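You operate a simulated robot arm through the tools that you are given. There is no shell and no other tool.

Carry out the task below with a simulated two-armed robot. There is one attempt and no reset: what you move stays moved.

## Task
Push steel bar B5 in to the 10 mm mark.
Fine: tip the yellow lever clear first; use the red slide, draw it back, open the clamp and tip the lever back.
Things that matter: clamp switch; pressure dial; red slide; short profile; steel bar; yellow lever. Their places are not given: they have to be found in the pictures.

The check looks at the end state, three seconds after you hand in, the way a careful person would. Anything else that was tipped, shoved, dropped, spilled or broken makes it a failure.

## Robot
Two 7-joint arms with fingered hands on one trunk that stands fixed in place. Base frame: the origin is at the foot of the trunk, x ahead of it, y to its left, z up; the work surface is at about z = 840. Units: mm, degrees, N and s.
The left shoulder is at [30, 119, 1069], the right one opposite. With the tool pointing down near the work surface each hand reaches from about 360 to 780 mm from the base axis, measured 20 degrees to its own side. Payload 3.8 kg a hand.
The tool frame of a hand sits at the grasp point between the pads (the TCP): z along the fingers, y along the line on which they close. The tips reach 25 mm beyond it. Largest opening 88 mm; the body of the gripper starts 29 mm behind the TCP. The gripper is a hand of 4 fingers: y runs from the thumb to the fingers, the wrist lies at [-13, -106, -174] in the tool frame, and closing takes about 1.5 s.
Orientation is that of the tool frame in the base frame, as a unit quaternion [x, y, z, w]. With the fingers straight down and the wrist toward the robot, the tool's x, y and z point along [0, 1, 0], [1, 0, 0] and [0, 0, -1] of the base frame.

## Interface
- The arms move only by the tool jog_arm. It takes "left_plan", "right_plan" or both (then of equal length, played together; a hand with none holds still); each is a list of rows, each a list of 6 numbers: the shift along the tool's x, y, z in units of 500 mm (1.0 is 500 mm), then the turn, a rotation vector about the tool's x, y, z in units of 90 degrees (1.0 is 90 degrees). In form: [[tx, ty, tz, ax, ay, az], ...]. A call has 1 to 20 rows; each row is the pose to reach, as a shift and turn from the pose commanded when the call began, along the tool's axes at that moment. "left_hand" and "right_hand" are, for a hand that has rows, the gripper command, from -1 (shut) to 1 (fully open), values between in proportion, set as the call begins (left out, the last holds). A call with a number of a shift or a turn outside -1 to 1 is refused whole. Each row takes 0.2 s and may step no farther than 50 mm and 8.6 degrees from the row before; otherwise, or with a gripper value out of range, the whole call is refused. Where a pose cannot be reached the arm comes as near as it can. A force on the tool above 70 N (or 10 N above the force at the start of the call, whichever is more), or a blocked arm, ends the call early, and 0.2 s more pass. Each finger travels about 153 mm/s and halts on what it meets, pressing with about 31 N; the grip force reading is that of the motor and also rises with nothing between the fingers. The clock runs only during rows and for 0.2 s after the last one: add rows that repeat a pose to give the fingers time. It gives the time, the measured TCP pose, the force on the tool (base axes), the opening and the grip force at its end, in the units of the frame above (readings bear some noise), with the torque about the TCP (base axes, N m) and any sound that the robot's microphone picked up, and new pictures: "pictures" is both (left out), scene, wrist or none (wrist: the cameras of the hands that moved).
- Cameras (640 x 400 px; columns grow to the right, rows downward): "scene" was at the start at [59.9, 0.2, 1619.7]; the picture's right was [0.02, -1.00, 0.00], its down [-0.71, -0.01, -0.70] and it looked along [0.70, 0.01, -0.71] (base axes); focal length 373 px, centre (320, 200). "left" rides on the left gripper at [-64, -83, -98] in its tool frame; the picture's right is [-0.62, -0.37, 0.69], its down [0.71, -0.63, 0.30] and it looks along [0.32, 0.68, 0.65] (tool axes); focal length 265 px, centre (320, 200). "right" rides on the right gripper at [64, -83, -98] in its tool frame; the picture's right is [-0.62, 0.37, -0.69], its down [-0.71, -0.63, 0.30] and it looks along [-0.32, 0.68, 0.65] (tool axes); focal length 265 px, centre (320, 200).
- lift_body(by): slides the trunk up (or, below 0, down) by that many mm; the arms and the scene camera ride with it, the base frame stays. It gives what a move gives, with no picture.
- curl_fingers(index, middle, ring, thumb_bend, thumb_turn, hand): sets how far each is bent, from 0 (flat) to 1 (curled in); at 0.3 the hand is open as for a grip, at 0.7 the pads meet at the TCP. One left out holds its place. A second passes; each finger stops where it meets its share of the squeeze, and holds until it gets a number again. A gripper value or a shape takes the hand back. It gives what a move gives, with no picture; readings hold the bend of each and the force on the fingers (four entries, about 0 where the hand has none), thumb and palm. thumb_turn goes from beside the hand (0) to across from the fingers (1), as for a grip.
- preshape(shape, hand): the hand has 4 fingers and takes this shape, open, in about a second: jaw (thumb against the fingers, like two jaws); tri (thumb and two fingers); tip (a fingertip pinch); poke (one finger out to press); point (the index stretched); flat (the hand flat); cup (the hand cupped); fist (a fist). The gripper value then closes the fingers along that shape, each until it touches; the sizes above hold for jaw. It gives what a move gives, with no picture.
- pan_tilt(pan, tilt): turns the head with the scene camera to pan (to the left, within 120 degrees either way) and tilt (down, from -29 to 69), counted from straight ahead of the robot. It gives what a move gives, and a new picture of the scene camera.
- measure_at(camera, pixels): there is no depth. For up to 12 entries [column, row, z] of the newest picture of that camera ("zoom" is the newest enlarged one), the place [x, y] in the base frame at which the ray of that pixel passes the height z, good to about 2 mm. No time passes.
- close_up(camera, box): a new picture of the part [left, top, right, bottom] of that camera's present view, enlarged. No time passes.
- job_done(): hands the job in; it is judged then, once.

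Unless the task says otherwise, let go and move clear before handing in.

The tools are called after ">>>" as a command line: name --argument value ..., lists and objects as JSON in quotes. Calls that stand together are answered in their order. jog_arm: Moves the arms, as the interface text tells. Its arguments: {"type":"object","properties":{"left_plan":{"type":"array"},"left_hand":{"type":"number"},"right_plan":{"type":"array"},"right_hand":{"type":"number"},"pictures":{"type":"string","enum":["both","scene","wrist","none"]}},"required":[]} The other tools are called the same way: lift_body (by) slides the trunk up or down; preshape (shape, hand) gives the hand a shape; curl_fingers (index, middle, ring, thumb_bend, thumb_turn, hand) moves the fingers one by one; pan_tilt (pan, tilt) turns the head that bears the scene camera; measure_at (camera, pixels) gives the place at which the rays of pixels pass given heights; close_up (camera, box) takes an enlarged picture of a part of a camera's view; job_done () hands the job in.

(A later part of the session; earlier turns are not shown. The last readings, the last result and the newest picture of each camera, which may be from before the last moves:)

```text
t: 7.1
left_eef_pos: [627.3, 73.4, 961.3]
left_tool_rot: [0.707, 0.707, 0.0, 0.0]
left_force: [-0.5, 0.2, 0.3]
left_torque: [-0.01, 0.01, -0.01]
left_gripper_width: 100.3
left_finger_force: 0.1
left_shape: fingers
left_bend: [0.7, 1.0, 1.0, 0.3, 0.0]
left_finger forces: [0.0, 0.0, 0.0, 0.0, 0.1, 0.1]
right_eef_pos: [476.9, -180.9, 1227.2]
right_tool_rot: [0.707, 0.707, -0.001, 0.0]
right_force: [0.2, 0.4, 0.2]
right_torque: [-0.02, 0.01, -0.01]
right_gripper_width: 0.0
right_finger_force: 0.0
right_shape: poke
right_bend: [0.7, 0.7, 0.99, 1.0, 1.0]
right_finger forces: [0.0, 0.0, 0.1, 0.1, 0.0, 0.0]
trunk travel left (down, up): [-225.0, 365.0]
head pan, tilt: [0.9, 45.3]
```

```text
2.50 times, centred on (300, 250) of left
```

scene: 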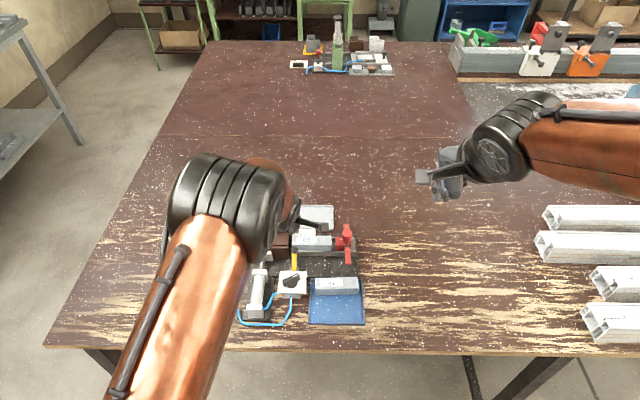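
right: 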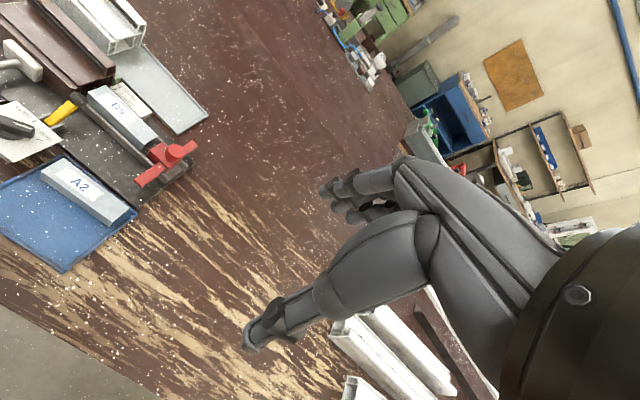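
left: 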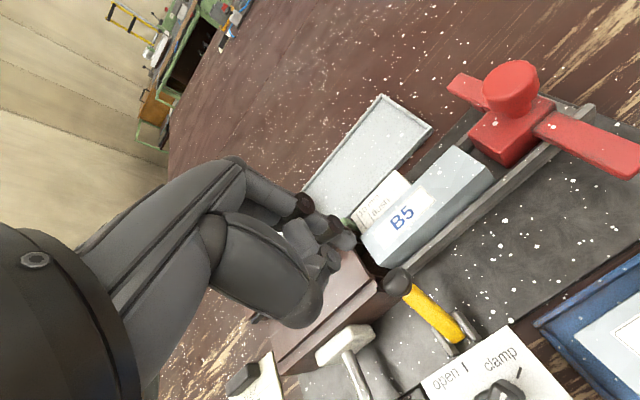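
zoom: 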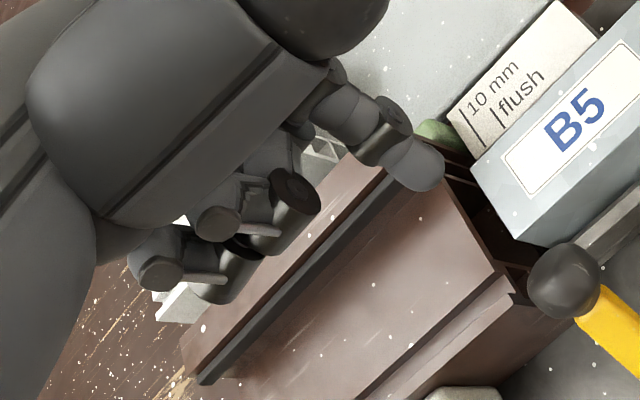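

The profile body tops out near 884 with a rear ridge near 903; the thumb is now well out of the way (z ≈ 1000). The index tip is ≈19 mm beyond the knob's centre in x, so I lower it 41 mm, a touch further out and left, then look again.

>>> jog_arm --left_plan '[[0.008, 0.006, 0, 0, 0, 0], [0.008, 0.006, 0.03, 0, 0, 0], [0.008, 0.006, 0.06, 0, 0, 0], [0.008, 0.006, 0.082, 0, 0, 0], [0.008, 0.006, 0.082, 0, 0, 0]]' --pictures "both"

>>> close_up --camera "left" --box '[290, 180, 450, 310]'

>>> close_up --camera "scene" --box '[265, 215, 335, 265]'

>>> close_up --camera "right" --box '[50, 30, 170, 150]'

```text
t: 8.3
left_eef_pos: [628.2, 73.8, 918.1]
left_tool_rot: [0.707, 0.707, -0.001, 0.0]
left_force: [0.1, 0.4, 0.6]
left_torque: [-0.01, 0.03, -0.04]
left_gripper_width: 100.8
left_finger_force: 0.0
left_shape: fingers
left_bend: [0.7, 1.0, 1.0, 0.3, 0.0]
left_finger forces: [0.0, 0.1, 0.0, 0.0, 0.0, 0.0]
right_eef_pos: [474.8, -182.7, 1228.2]
right_tool_rot: [0.707, 0.707, 0.0, 0.0]
right_force: [-0.4, -0.1, -0.1]
right_torque: [0.01, -0.01, 0.01]
right_gripper_width: 0.0
right_finger_force: 0.1
right_shape: poke
right_bend: [0.7, 0.7, 0.99, 1.0, 1.0]
right_finger forces: [0.0, 0.0, 0.0, 0.0, 0.1, 0.0]
trunk travel left (down, up): [-225.0, 365.0]
head pan, tilt: [0.9, 45.3]
```

scene: 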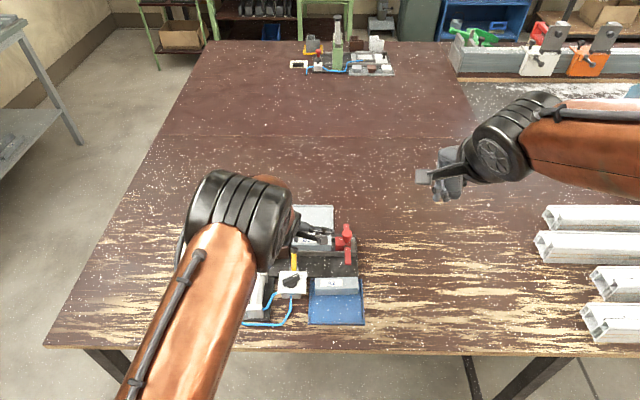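
left: 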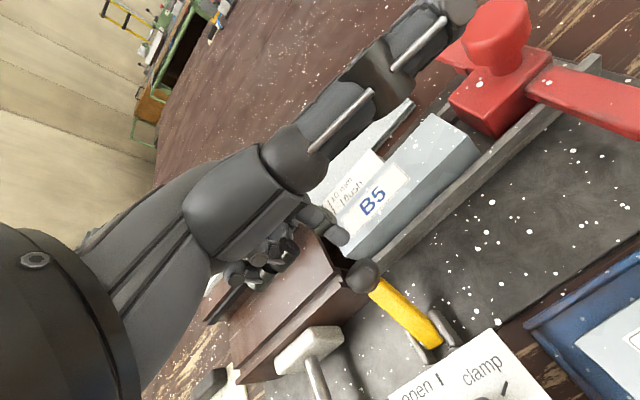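

```text
3.08 times, centred on (370, 245) of left
```

zoom: 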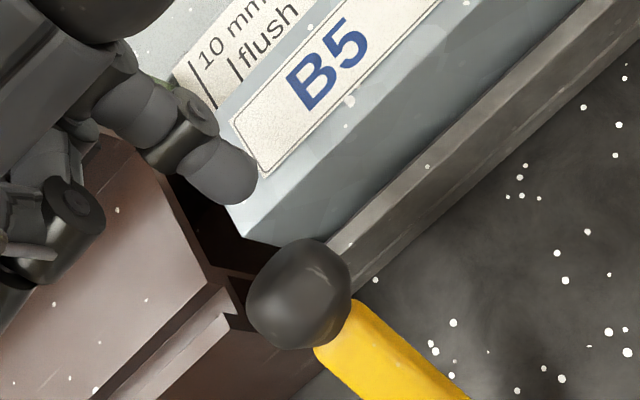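

```text
8.00 times, centred on (300, 240) of scene
```

zoom: 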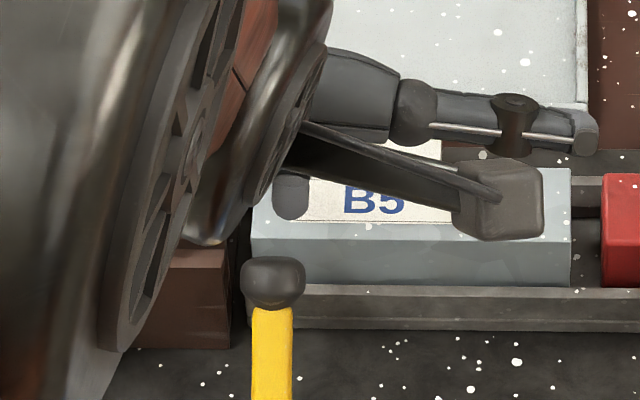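

```text
3.33 times, centred on (110, 90) of right
```

zoom: 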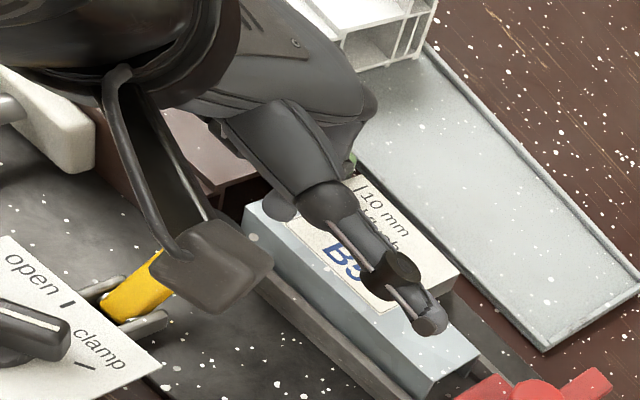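

The tip is now at about (630, 67, 893), roughly 6 mm right of the knob's centre and beyond it. I shift 5 mm left, lower 8 mm, then pull toward the robot along the lever's arc for the first 24 mm.

>>> jog_arm --left_plan '[[0.01, 0.0, 0.008, 0, 0, 0], [0.01, 0.0, 0.016, 0, 0, 0], [0.01, -0.008, 0.016, 0, 0, 0], [0.01, -0.018, 0.007, 0, 0, 0], [0.01, -0.028, -0.002, 0, 0, 0], [0.01, -0.038, -0.008, 0, 0, 0], [0.01, -0.048, -0.012, 0, 0, 0], [0.01, -0.048, -0.012, 0, 0, 0]]' --pictures "both"

>>> close_up --camera "left" --box '[290, 180, 450, 340]'

>>> close_up --camera "scene" --box '[265, 225, 335, 285]'

```text
t: 10.1
left_eef_pos: [604.9, 80.1, 924.6]
left_tool_rot: [0.706, 0.708, 0.0, 0.0]
left_force: [0.0, -0.5, 0.2]
left_torque: [-0.05, -0.01, 0.02]
left_gripper_width: 100.6
left_finger_force: 0.0
left_shape: fingers
left_bend: [0.7, 1.0, 1.0, 0.3, 0.0]
left_finger forces: [0.1, 0.0, 0.1, 0.0, 0.0, 0.0]
right_eef_pos: [474.9, -182.6, 1227.0]
right_tool_rot: [0.706, 0.708, 0.0, 0.0]
right_force: [0.7, 0.4, -0.4]
right_torque: [-0.03, -0.02, 0.01]
right_gripper_width: 0.2
right_finger_force: 0.0
right_shape: poke
right_bend: [0.7, 0.7, 0.99, 1.0, 1.0]
right_finger forces: [0.0, 0.0, 0.0, 0.0, 0.0, 0.0]
trunk travel left (down, up): [-225.0, 365.0]
head pan, tilt: [0.9, 45.3]
```

scene: 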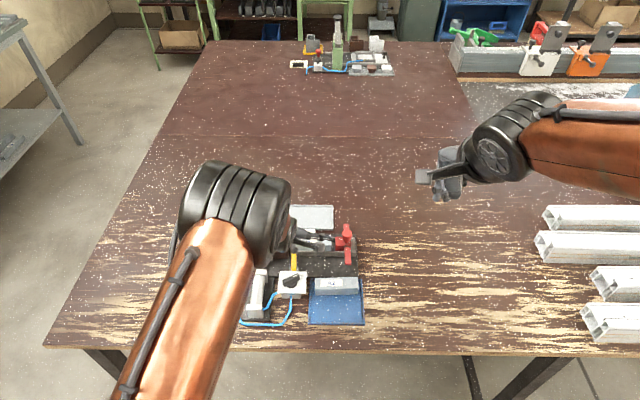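
left: 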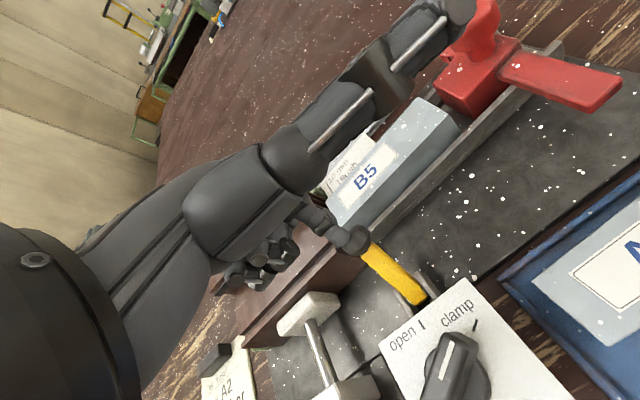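

```text
2.50 times, centred on (370, 260) of left
```

zoom: 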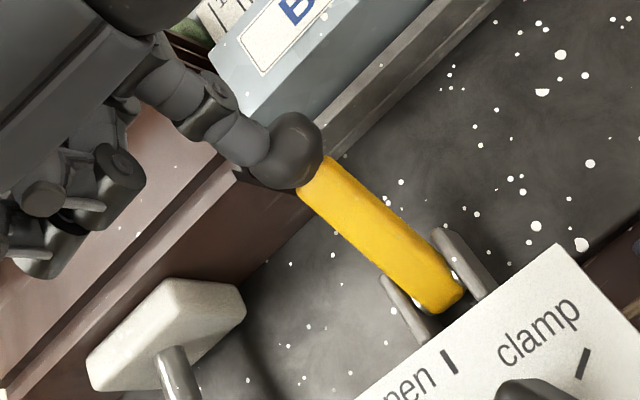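

```text
6.67 times, centred on (300, 255) of scene
```

zoom: 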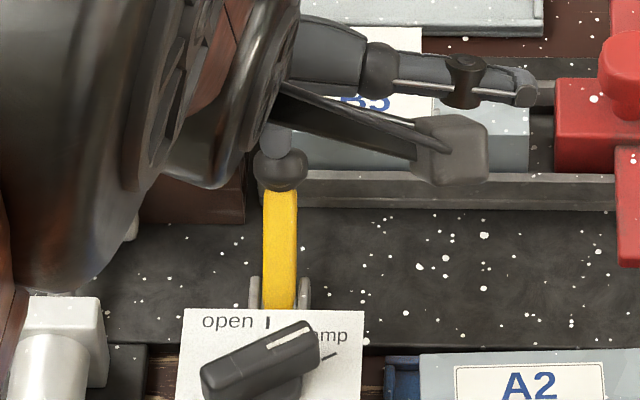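

The fingertip now touches the knob (left view, knob at (357,240), tip beside it). I'll measure whether the knob has moved.

>>> measure_at --camera "left" --pixels '[[356.8, 240, 884], [356.8, 240, 892], [356.8, 240, 900], [419, 295, 855]]'

>>> measure_at --camera "scene" --pixels '[[294.3, 250.2, 884], [294.3, 250.2, 892], [294.3, 250.2, 900]]'

>>> close_up --camera "right" --box '[20, 50, 140, 150]'

```text
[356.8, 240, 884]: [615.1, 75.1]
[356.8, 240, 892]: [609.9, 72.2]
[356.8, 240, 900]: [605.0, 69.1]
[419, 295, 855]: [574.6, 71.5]
```

```text
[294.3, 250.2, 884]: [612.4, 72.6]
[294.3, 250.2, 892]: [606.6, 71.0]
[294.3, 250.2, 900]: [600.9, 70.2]
```

```text
4.00 times, centred on (80, 100) of right
```

zoom: 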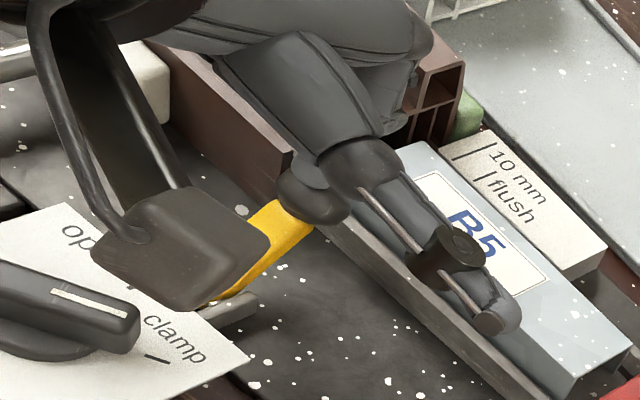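

>>> close_up --camera "right" --box '[60, 80, 110, 120]'

>>> close_up --camera "left" --box '[325, 215, 385, 265]'

>>> close_up --camera "scene" --box '[280, 235, 310, 260]'

```text
10.00 times, centred on (85, 100) of right
```

zoom: 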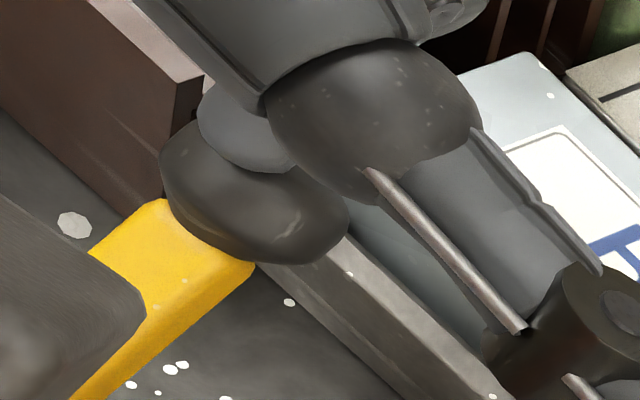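

```text
8.00 times, centred on (355, 240) of left
```

zoom: 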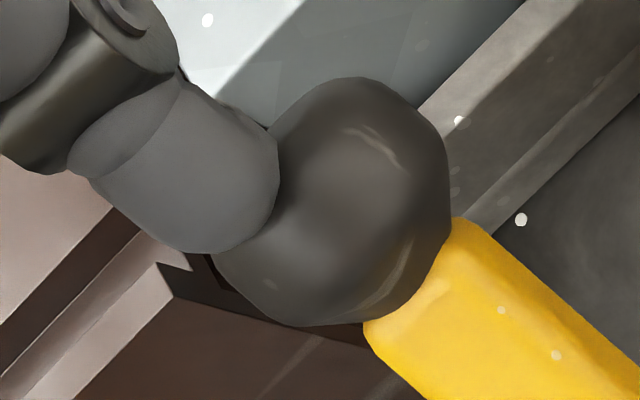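

```text
16.00 times, centred on (295, 248) of scene
```

zoom: 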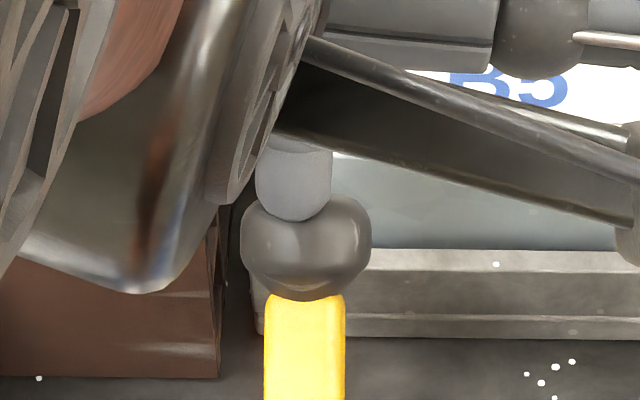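

All three close-ups show the fingertip sitting over the top of the knob (knob unmoved at scene (294,250)), with no force: I rose too early and passed over it. I'll go back out over the far side and down lower (tip ≈ 883), checking force before pulling.

>>> jog_arm --left_plan '[[0, 0, -0.024, 0, 0, 0], [0, 0.024, -0.024, 0, 0, 0], [0, 0.05, -0.024, 0, 0, 0], [0, 0.052, 0.0, 0, 0, 0], [0, 0.052, 0.02, 0, 0, 0], [0, 0.052, 0.034, 0, 0, 0], [0, 0.052, 0.034, 0, 0, 0]]' --pictures "both"

>>> close_up --camera "left" --box '[315, 205, 405, 285]'

>>> close_up --camera "scene" --box '[275, 230, 325, 265]'

>>> close_up --camera "right" --box '[60, 70, 130, 130]'

```text
t: 11.7
left_eef_pos: [631.9, 79.5, 908.8]
left_tool_rot: [0.707, 0.707, 0.0, 0.001]
left_force: [-0.5, -0.9, 1.5]
left_torque: [-0.03, 0.0, 0.0]
left_gripper_width: 100.4
left_finger_force: 0.9
left_shape: fingers
left_bend: [0.7, 1.0, 1.0, 0.3, 0.0]
left_finger forces: [1.5, 0.0, 0.0, 0.0, 0.0, 0.0]
right_eef_pos: [476.1, -180.9, 1227.4]
right_tool_rot: [0.706, 0.708, 0.0, 0.0]
right_force: [0.5, -0.7, 0.2]
right_torque: [0.0, 0.04, -0.02]
right_gripper_width: 0.0
right_finger_force: 0.1
right_shape: poke
right_bend: [0.7, 0.7, 0.99, 1.0, 1.0]
right_finger forces: [0.1, 0.0, 0.0, 0.0, 0.0, 0.0]
trunk travel left (down, up): [-225.0, 365.0]
head pan, tilt: [0.9, 45.3]
```

scene: 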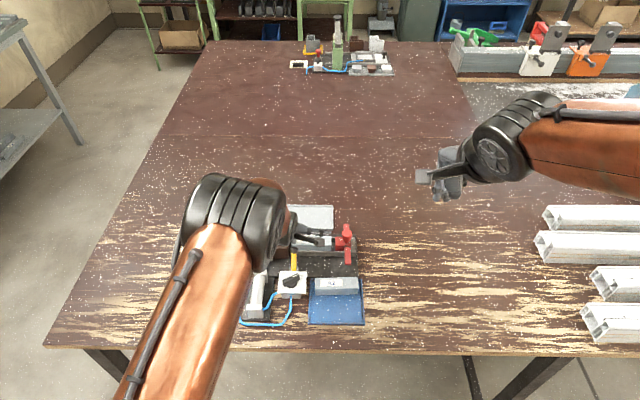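
left: 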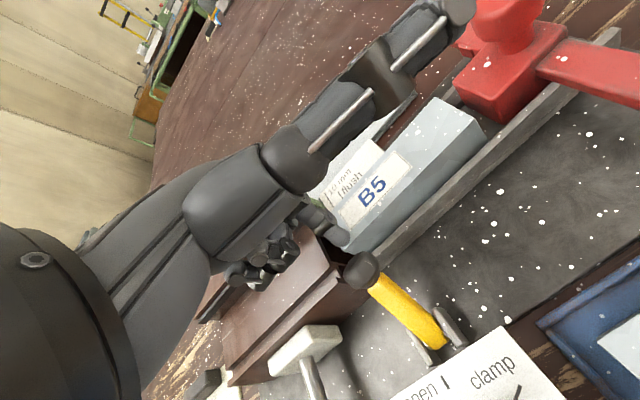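

```text
5.00 times, centred on (360, 245) of left
```

zoom: 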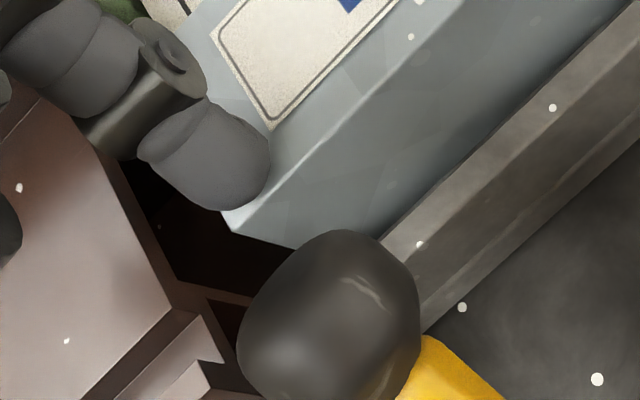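

```text
11.43 times, centred on (300, 248) of scene
```

zoom: 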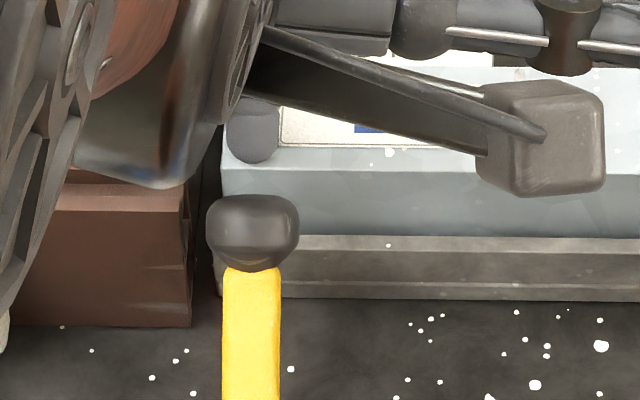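

```text
6.67 times, centred on (95, 100) of right
```

zoom: 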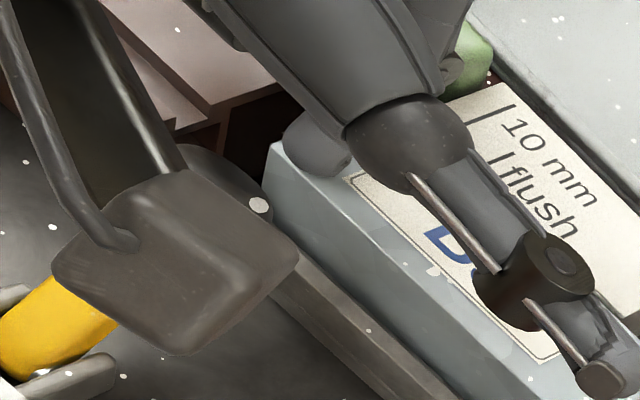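

The index reads 1.5 N: the tip rests lightly on the bar's top, so the bar top is ~884 at my tip scale and the knob centre sits ~7 mm above the tip. I lift 1.5 mm and pull straight toward the robot, 26 mm, without rising this time.

>>> jog_arm --left_plan '[[0, 0, -0.003, 0, 0, 0], [0, -0.01, -0.003, 0, 0, 0], [0, -0.018, -0.001, 0, 0, 0], [0, -0.026, 0.0, 0, 0, 0], [0, -0.034, 0.0, 0, 0, 0], [0, -0.042, 0.0, 0, 0, 0], [0, -0.052, -0.004, 0, 0, 0], [0, -0.052, -0.004, 0, 0, 0]]' --pictures "both"

>>> close_up --camera "left" --box '[315, 205, 435, 315]'

>>> close_up --camera "scene" --box '[275, 230, 325, 280]'

>>> close_up --camera "right" --box '[40, 60, 130, 140]'

```text
t: 13.5
left_eef_pos: [604.6, 79.2, 909.2]
left_tool_rot: [0.707, 0.707, 0.001, 0.001]
left_force: [0.8, 0.2, 0.1]
left_torque: [-0.01, -0.02, 0.02]
left_gripper_width: 100.8
left_finger_force: 0.3
left_shape: fingers
left_bend: [0.69, 1.0, 1.0, 0.3, 0.0]
left_finger forces: [0.2, 0.0, 0.0, 0.1, 0.1, 0.0]
right_eef_pos: [476.3, -181.1, 1227.2]
right_tool_rot: [0.706, 0.708, 0.0, -0.001]
right_force: [-0.4, 0.5, -0.3]
right_torque: [-0.04, -0.02, 0.04]
right_gripper_width: 0.0
right_finger_force: 0.0
right_shape: poke
right_bend: [0.7, 0.7, 0.99, 1.0, 1.0]
right_finger forces: [0.1, 0.1, 0.1, 0.0, 0.0, 0.0]
trunk travel left (down, up): [-225.0, 365.0]
head pan, tilt: [0.9, 45.3]
```

scene: 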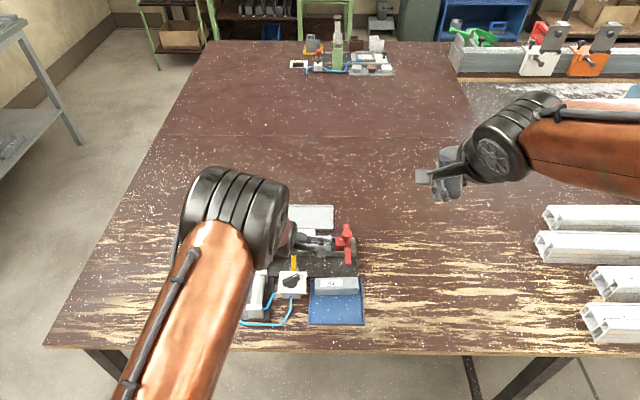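
left: 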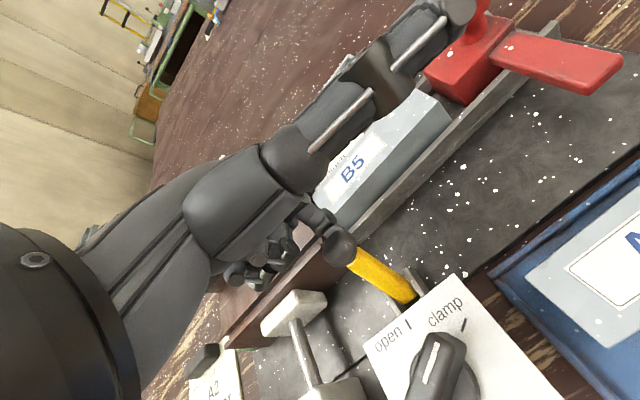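

```text
3.64 times, centred on (375, 260) of left
```

zoom: 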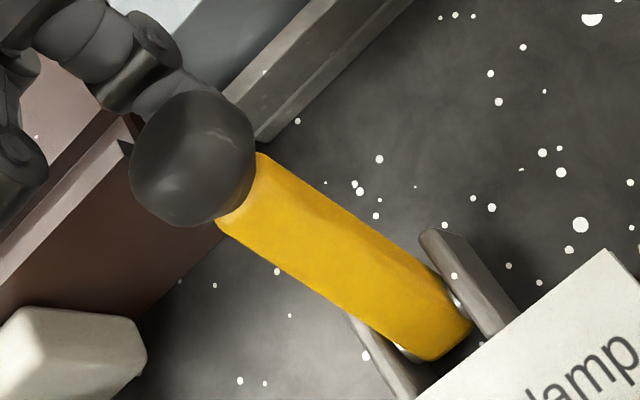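

```text
8.00 times, centred on (300, 255) of scene
```

zoom: 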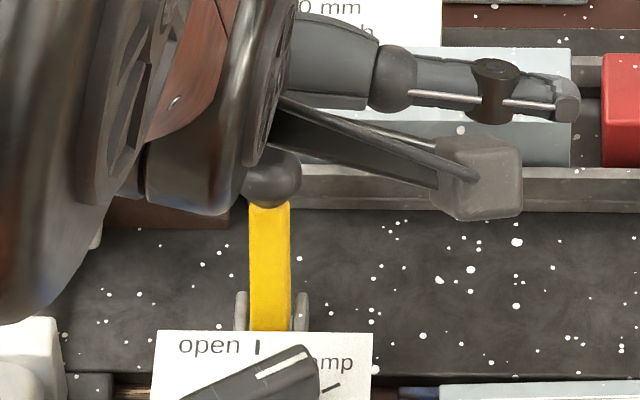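

```text
5.00 times, centred on (85, 100) of right
```

zoom: 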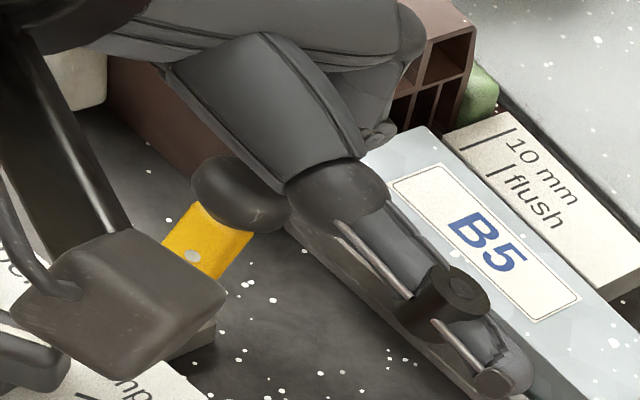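

The knob has moved with the finger this time (right view: from (78,100) to (69,98)), the lever is rising. I continue pulling another 24 mm at the same height.

>>> jog_arm --left_plan '[[0, -0.01, 0, 0, 0, 0], [0, -0.02, 0, 0, 0, 0], [0, -0.03, 0, 0, 0, 0], [0, -0.04, 0, 0, 0, 0], [0, -0.048, 0, 0, 0, 0], [0, -0.048, 0, 0, 0, 0]]' --pictures "both"

>>> close_up --camera "left" --box '[315, 205, 435, 315]'

>>> close_up --camera "scene" --box '[270, 235, 330, 290]'

>>> close_up --camera "right" --box '[20, 60, 130, 150]'

```text
t: 14.9
left_eef_pos: [580.0, 79.1, 908.3]
left_tool_rot: [0.707, 0.707, 0.0, 0.001]
left_force: [0.5, -0.3, 0.1]
left_torque: [-0.01, 0.02, 0.01]
left_gripper_width: 100.6
left_finger_force: 0.0
left_shape: fingers
left_bend: [0.7, 1.0, 1.0, 0.3, 0.0]
left_finger forces: [0.2, 0.1, 0.1, 0.0, 0.0, 0.1]
right_eef_pos: [475.4, -181.6, 1227.6]
right_tool_rot: [0.706, 0.708, 0.0, 0.0]
right_force: [0.0, 0.0, -0.5]
right_torque: [0.02, -0.05, 0.01]
right_gripper_width: 0.0
right_finger_force: 0.2
right_shape: poke
right_bend: [0.7, 0.7, 0.99, 1.0, 1.0]
right_finger forces: [0.1, 0.0, 0.0, 0.0, 0.0, 0.1]
trunk travel left (down, up): [-225.0, 365.0]
head pan, tilt: [0.9, 45.3]
```

scene: 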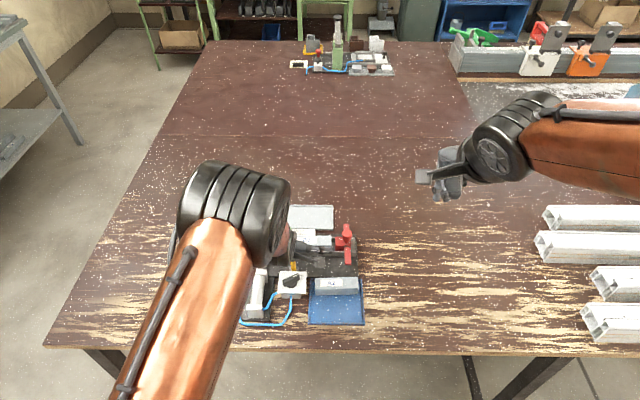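
left: 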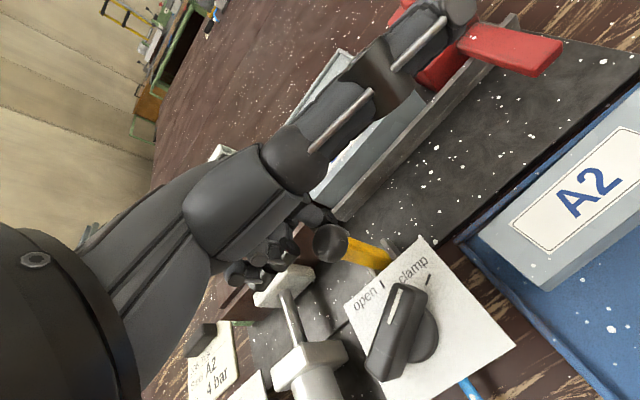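

```text
3.64 times, centred on (375, 260) of left
```

zoom: 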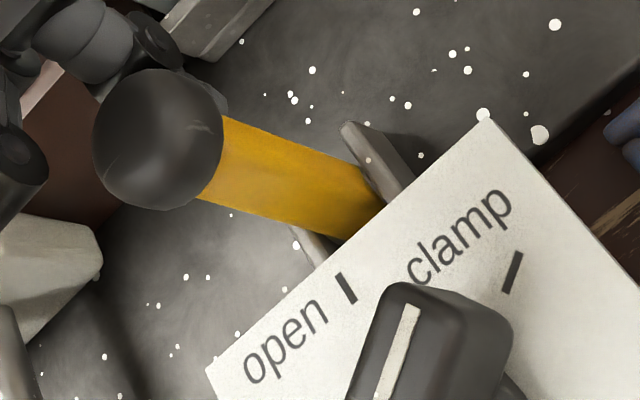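

```text
7.27 times, centred on (300, 262) of scene
```

zoom: 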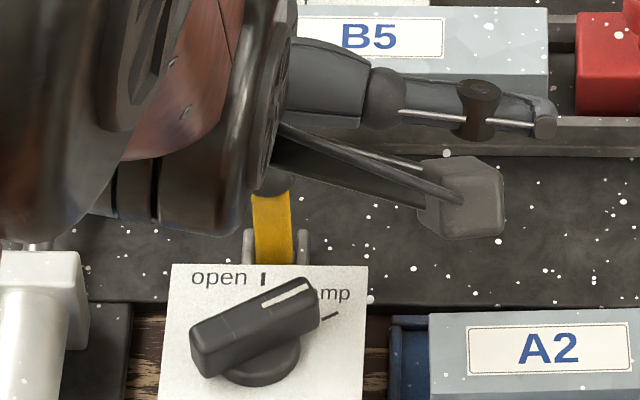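

```text
4.44 times, centred on (75, 105) of right
```

zoom: 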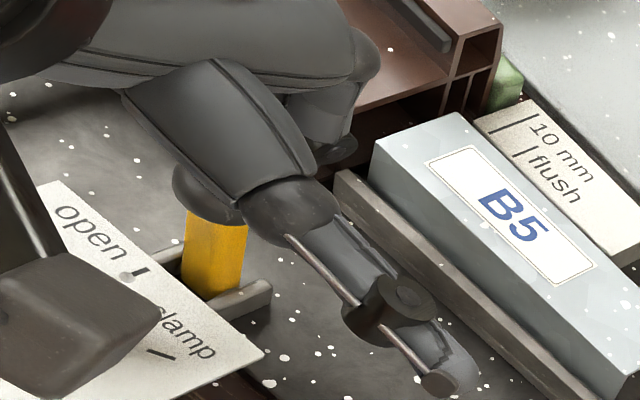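

The lever is now about upright (right view: yellow stem vertical at (50,125)). I pull another 22 mm to take it over to the near side.

>>> jog_arm --left_plan '[[0, -0.01, 0, 0, 0, 0], [0, -0.02, 0, 0, 0, 0], [0, -0.03, 0, 0, 0, 0], [0, -0.044, 0, 0, 0, 0], [0, -0.044, 0, 0, 0, 0]]' --pictures "both"

>>> close_up --camera "left" --box '[315, 205, 435, 315]'

>>> close_up --camera "scene" --box '[270, 235, 330, 290]'

>>> close_up --camera "right" --box '[0, 60, 110, 150]'

```text
t: 16.1
left_eef_pos: [560.1, 78.0, 909.9]
left_tool_rot: [0.707, 0.708, 0.0, 0.001]
left_force: [2.9, 0.4, 1.4]
left_torque: [0.0, -0.07, 0.02]
left_gripper_width: 101.5
left_finger_force: 1.0
left_shape: fingers
left_bend: [0.68, 1.0, 1.0, 0.3, 0.0]
left_finger forces: [2.6, 0.1, 0.0, 0.0, 0.0, 0.1]
right_eef_pos: [476.2, -182.4, 1226.9]
right_tool_rot: [0.706, 0.708, 0.0, 0.001]
right_force: [-0.5, 0.1, 0.0]
right_torque: [0.01, 0.0, -0.02]
right_gripper_width: 0.0
right_finger_force: 0.0
right_shape: poke
right_bend: [0.7, 0.7, 0.99, 1.0, 1.0]
right_finger forces: [0.1, 0.0, 0.1, 0.0, 0.1, 0.0]
trunk travel left (down, up): [-225.0, 365.0]
head pan, tilt: [0.9, 45.3]
```

scene: 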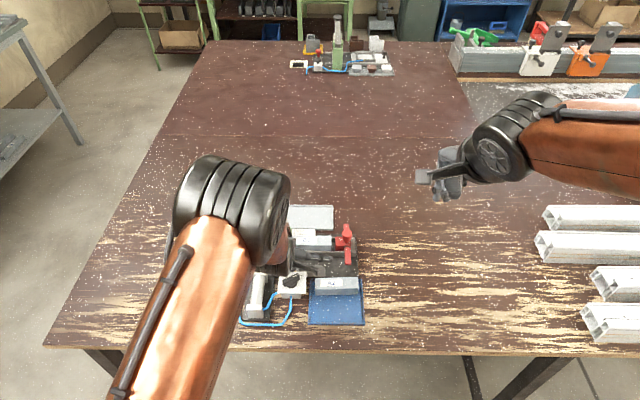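
left: 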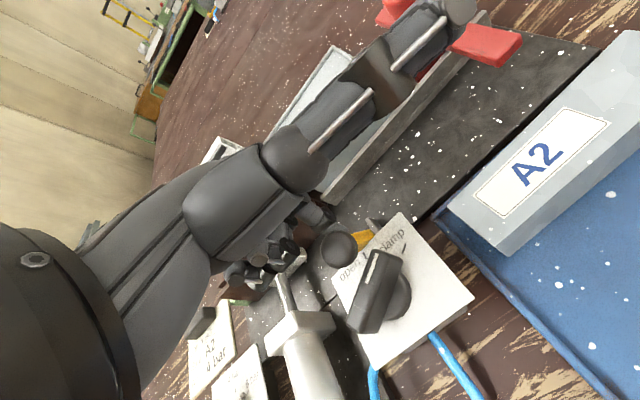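

```text
3.64 times, centred on (375, 260) of left
```

zoom: 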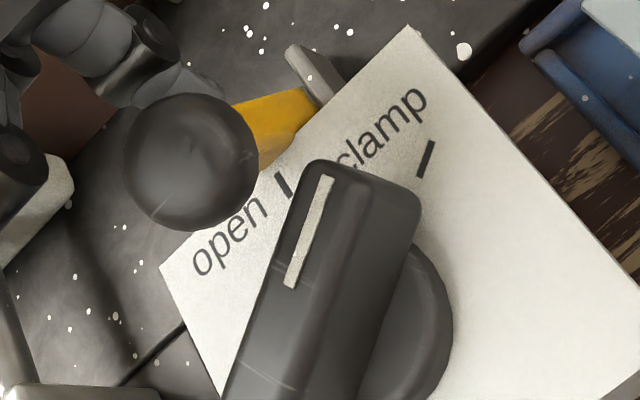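

```text
7.27 times, centred on (300, 262) of scene
```

zoom: 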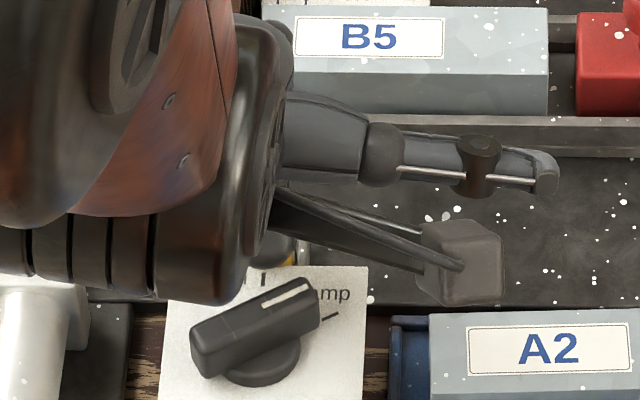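

```text
4.44 times, centred on (55, 105) of right
```

zoom: 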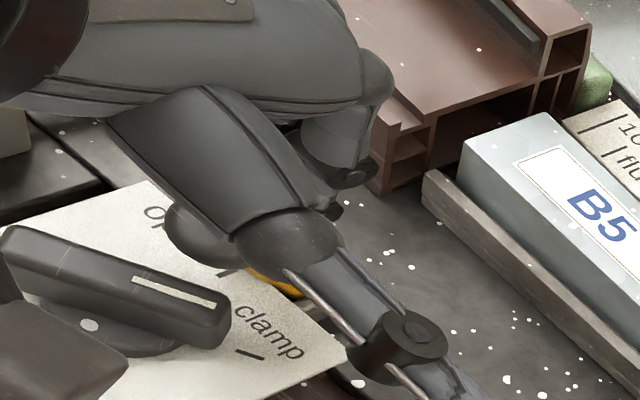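

Force rose to 2.9 N at the finger, so the lever may have reached its near stop. I back off a few mm, lift the hand clear and look at where the lever stays.

>>> jog_arm --left_plan '[[0, 0.012, 0, 0, 0, 0], [0, 0.016, -0.03, 0, 0, 0], [0, 0.016, -0.08, 0, 0, 0], [0, 0.016, -0.14, 0, 0, 0], [0.06, 0.016, -0.2, 0, 0, 0], [0.14, 0.016, -0.24, 0, 0, 0], [0.22, 0.0, -0.26, 0, 0, 0], [0.3, -0.04, -0.28, 0, 0, 0], [0.36, -0.08, -0.3, 0, 0, 0], [0.36, -0.08, -0.3, 0, 0, 0]]' --pictures "both"

>>> close_up --camera "scene" --box '[250, 225, 360, 305]'

>>> close_up --camera "right" --box '[0, 30, 160, 170]'

>>> close_up --camera "left" --box '[400, 100, 640, 350]'

```text
t: 18.3
left_eef_pos: [517.6, 259.5, 1060.6]
left_tool_rot: [0.707, 0.707, 0.0, 0.0]
left_force: [-0.9, -0.1, 0.7]
left_torque: [0.01, -0.03, 0.02]
left_gripper_width: 100.6
left_finger_force: 0.1
left_shape: fingers
left_bend: [0.7, 1.0, 1.0, 0.3, 0.0]
left_finger forces: [0.0, 0.1, 0.0, 0.0, 0.0, 0.0]
right_eef_pos: [476.9, -183.0, 1226.4]
right_tool_rot: [0.707, 0.707, 0.0, 0.0]
right_force: [-0.1, -1.1, 0.5]
right_torque: [0.03, -0.05, 0.01]
right_gripper_width: 0.1
right_finger_force: 0.0
right_shape: poke
right_bend: [0.7, 0.7, 0.99, 1.0, 1.0]
right_finger forces: [0.1, 0.1, 0.0, 0.1, 0.0, 0.0]
trunk travel left (down, up): [-225.0, 365.0]
head pan, tilt: [0.9, 45.3]
```

scene: 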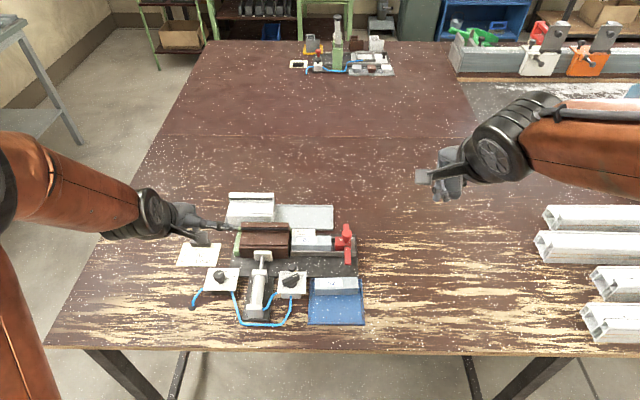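
left: 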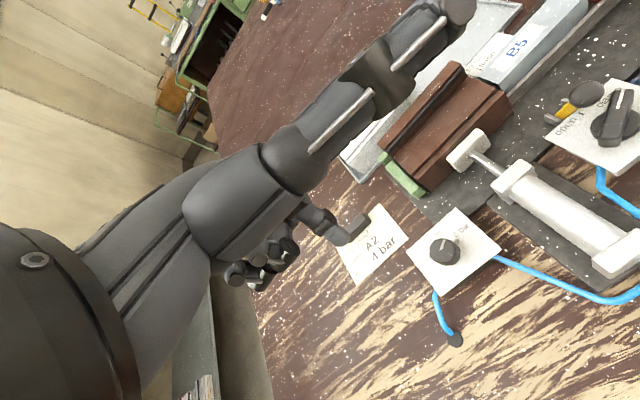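

```text
5.00 times, centred on (305, 265) of scene
```

zoom: 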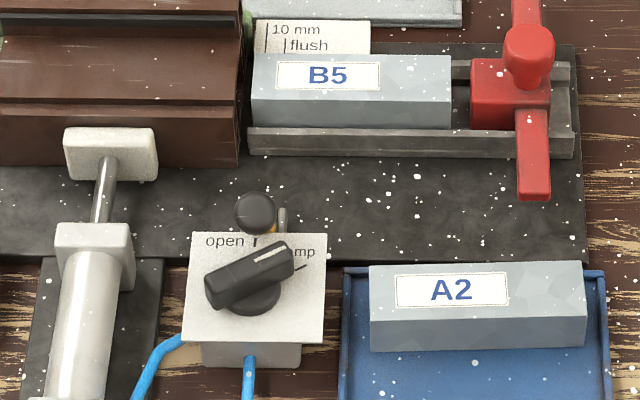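

```text
2.86 times, centred on (80, 100) of right
```

zoom: 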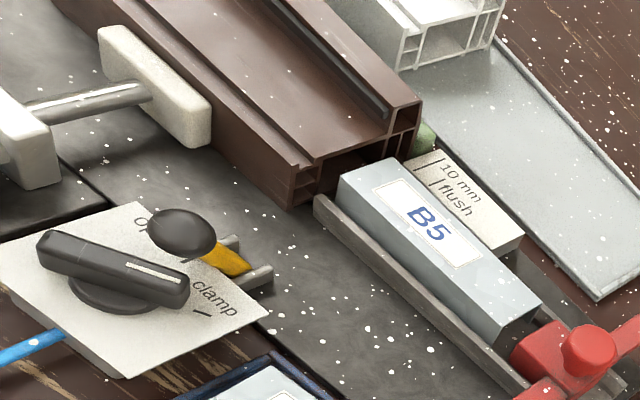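

```text
1.60 times, centred on (520, 225) of left
```

zoom: 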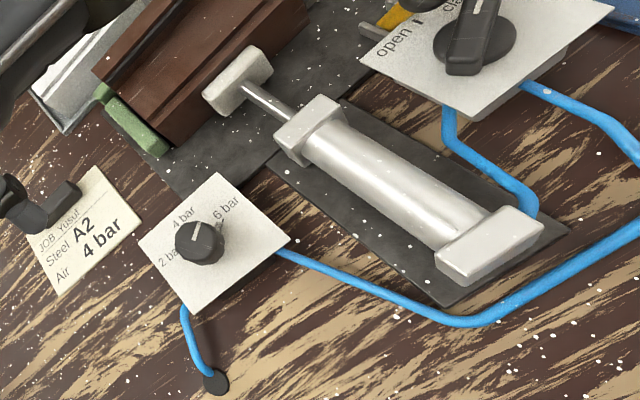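

The lever now stays tipped toward the robot, knob at scene (292, 267) just past the switch plate's far edge, and the bar's channel is free. I measure its angle to judge whether it's at its stop.

>>> measure_at --camera "scene" --pixels '[[292, 267.4, 890], [292, 267.4, 880], [296, 271, 855]]'

>>> measure_at --camera "right" --pixels '[[31, 112.2, 890], [31, 112.2, 880], [55, 120, 855]]'

>>> close_up --camera "left" --box '[540, 70, 640, 160]'

>>> close_up --camera "right" --box '[0, 80, 80, 150]'

```text
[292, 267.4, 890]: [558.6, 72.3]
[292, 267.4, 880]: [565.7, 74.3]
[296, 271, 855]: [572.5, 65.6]
```

```text
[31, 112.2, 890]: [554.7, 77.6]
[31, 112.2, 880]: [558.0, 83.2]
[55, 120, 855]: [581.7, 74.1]
```

```text
4.44 times, centred on (590, 115) of left
```

zoom: 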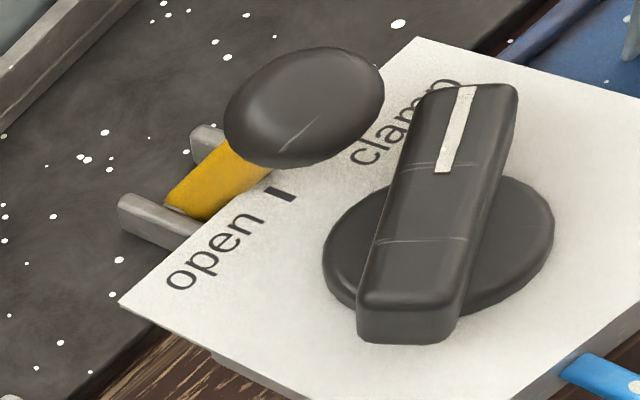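

```text
5.71 times, centred on (40, 115) of right
```

zoom: 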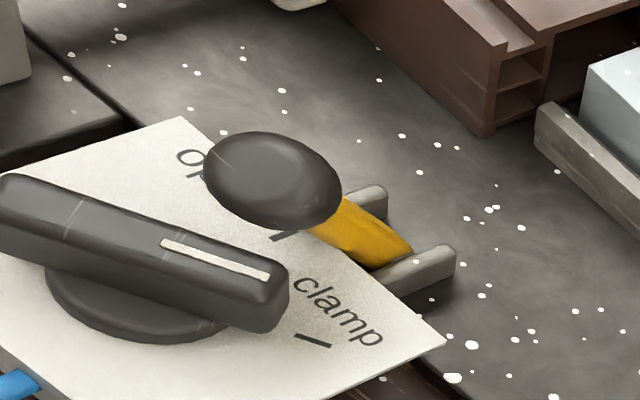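

The knob rests ≈30° past upright, clear of the channel, and the 2.9 N at the end indicates its stop. Now the red slide: I set the right hand to a fingertip pinch and zoom in on the slide to locate its knob.

>>> preshape --shape "tip" --hand "right"

>>> close_up --camera "right" --box '[120, 110, 220, 210]'

>>> close_up --camera "scene" --box '[325, 215, 365, 270]'

>>> close_up --camera "right" --box '[220, 130, 460, 350]'

```text
t: 19.2
left_eef_pos: [517.2, 260.2, 1060.1]
left_tool_rot: [0.707, 0.707, 0.0, -0.001]
left_force: [-0.4, -0.9, -0.8]
left_torque: [0.03, -0.04, 0.0]
left_gripper_width: 100.5
left_finger_force: 0.0
left_shape: fingers
left_bend: [0.7, 1.0, 1.0, 0.3, 0.0]
left_finger forces: [0.1, 0.0, 0.0, 0.0, 0.0, 0.1]
right_eef_pos: [475.2, -181.5, 1226.6]
right_tool_rot: [0.706, 0.708, 0.001, 0.0]
right_force: [0.1, 0.4, -0.4]
right_torque: [0.01, 0.01, 0.01]
right_gripper_width: 87.7
right_finger_force: 0.1
right_shape: tip
right_bend: [0.3, 0.98, 0.99, 0.3, 0.98]
right_finger forces: [0.0, 0.0, 0.1, 0.1, 0.0, 0.1]
trunk travel left (down, up): [-225.0, 365.0]
head pan, tilt: [0.9, 45.3]
```

```text
4.00 times, centred on (170, 160) of right
```

zoom: 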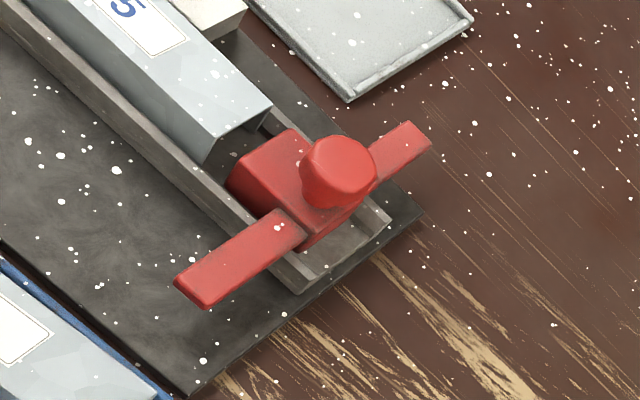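

```text
7.27 times, centred on (345, 242) of scene
```

zoom: 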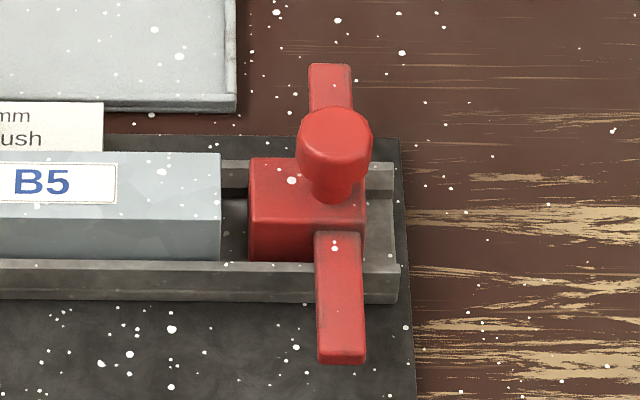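

```text
1.82 times, centred on (340, 240) of right
```

zoom: 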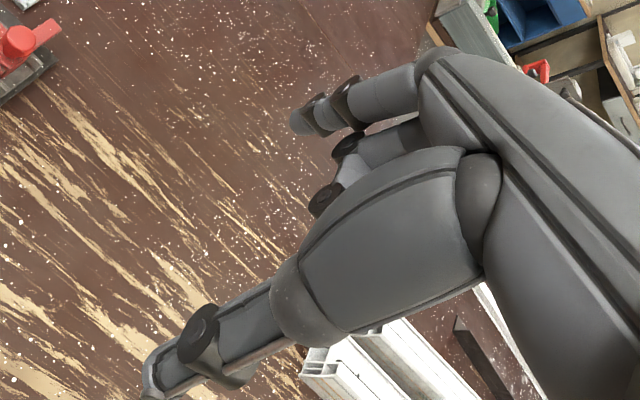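

>>> measure_at --camera "scene" --pixels '[[347.1, 232.5, 915], [347.1, 232.5, 905], [344.5, 263.5, 875], [351, 263.5, 875], [338.8, 246.6, 884], [335.3, 236.2, 884], [347.8, 224, 884], [350.4, 237, 884]]'

>>> measure_at --camera "right" --pixels '[[175.75, 151, 915], [175.75, 151, 905], [134, 180, 875], [141.5, 186, 875], [192, 142, 884]]'

```text
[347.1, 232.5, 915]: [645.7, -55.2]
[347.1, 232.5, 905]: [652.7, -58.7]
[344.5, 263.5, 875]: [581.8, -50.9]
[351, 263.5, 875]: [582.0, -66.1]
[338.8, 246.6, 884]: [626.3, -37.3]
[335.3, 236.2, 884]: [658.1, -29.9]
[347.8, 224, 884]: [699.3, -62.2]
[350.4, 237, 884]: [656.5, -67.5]
```

```text
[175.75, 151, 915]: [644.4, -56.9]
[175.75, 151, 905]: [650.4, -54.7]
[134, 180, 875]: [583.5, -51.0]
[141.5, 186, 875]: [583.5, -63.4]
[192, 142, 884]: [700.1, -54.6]
```

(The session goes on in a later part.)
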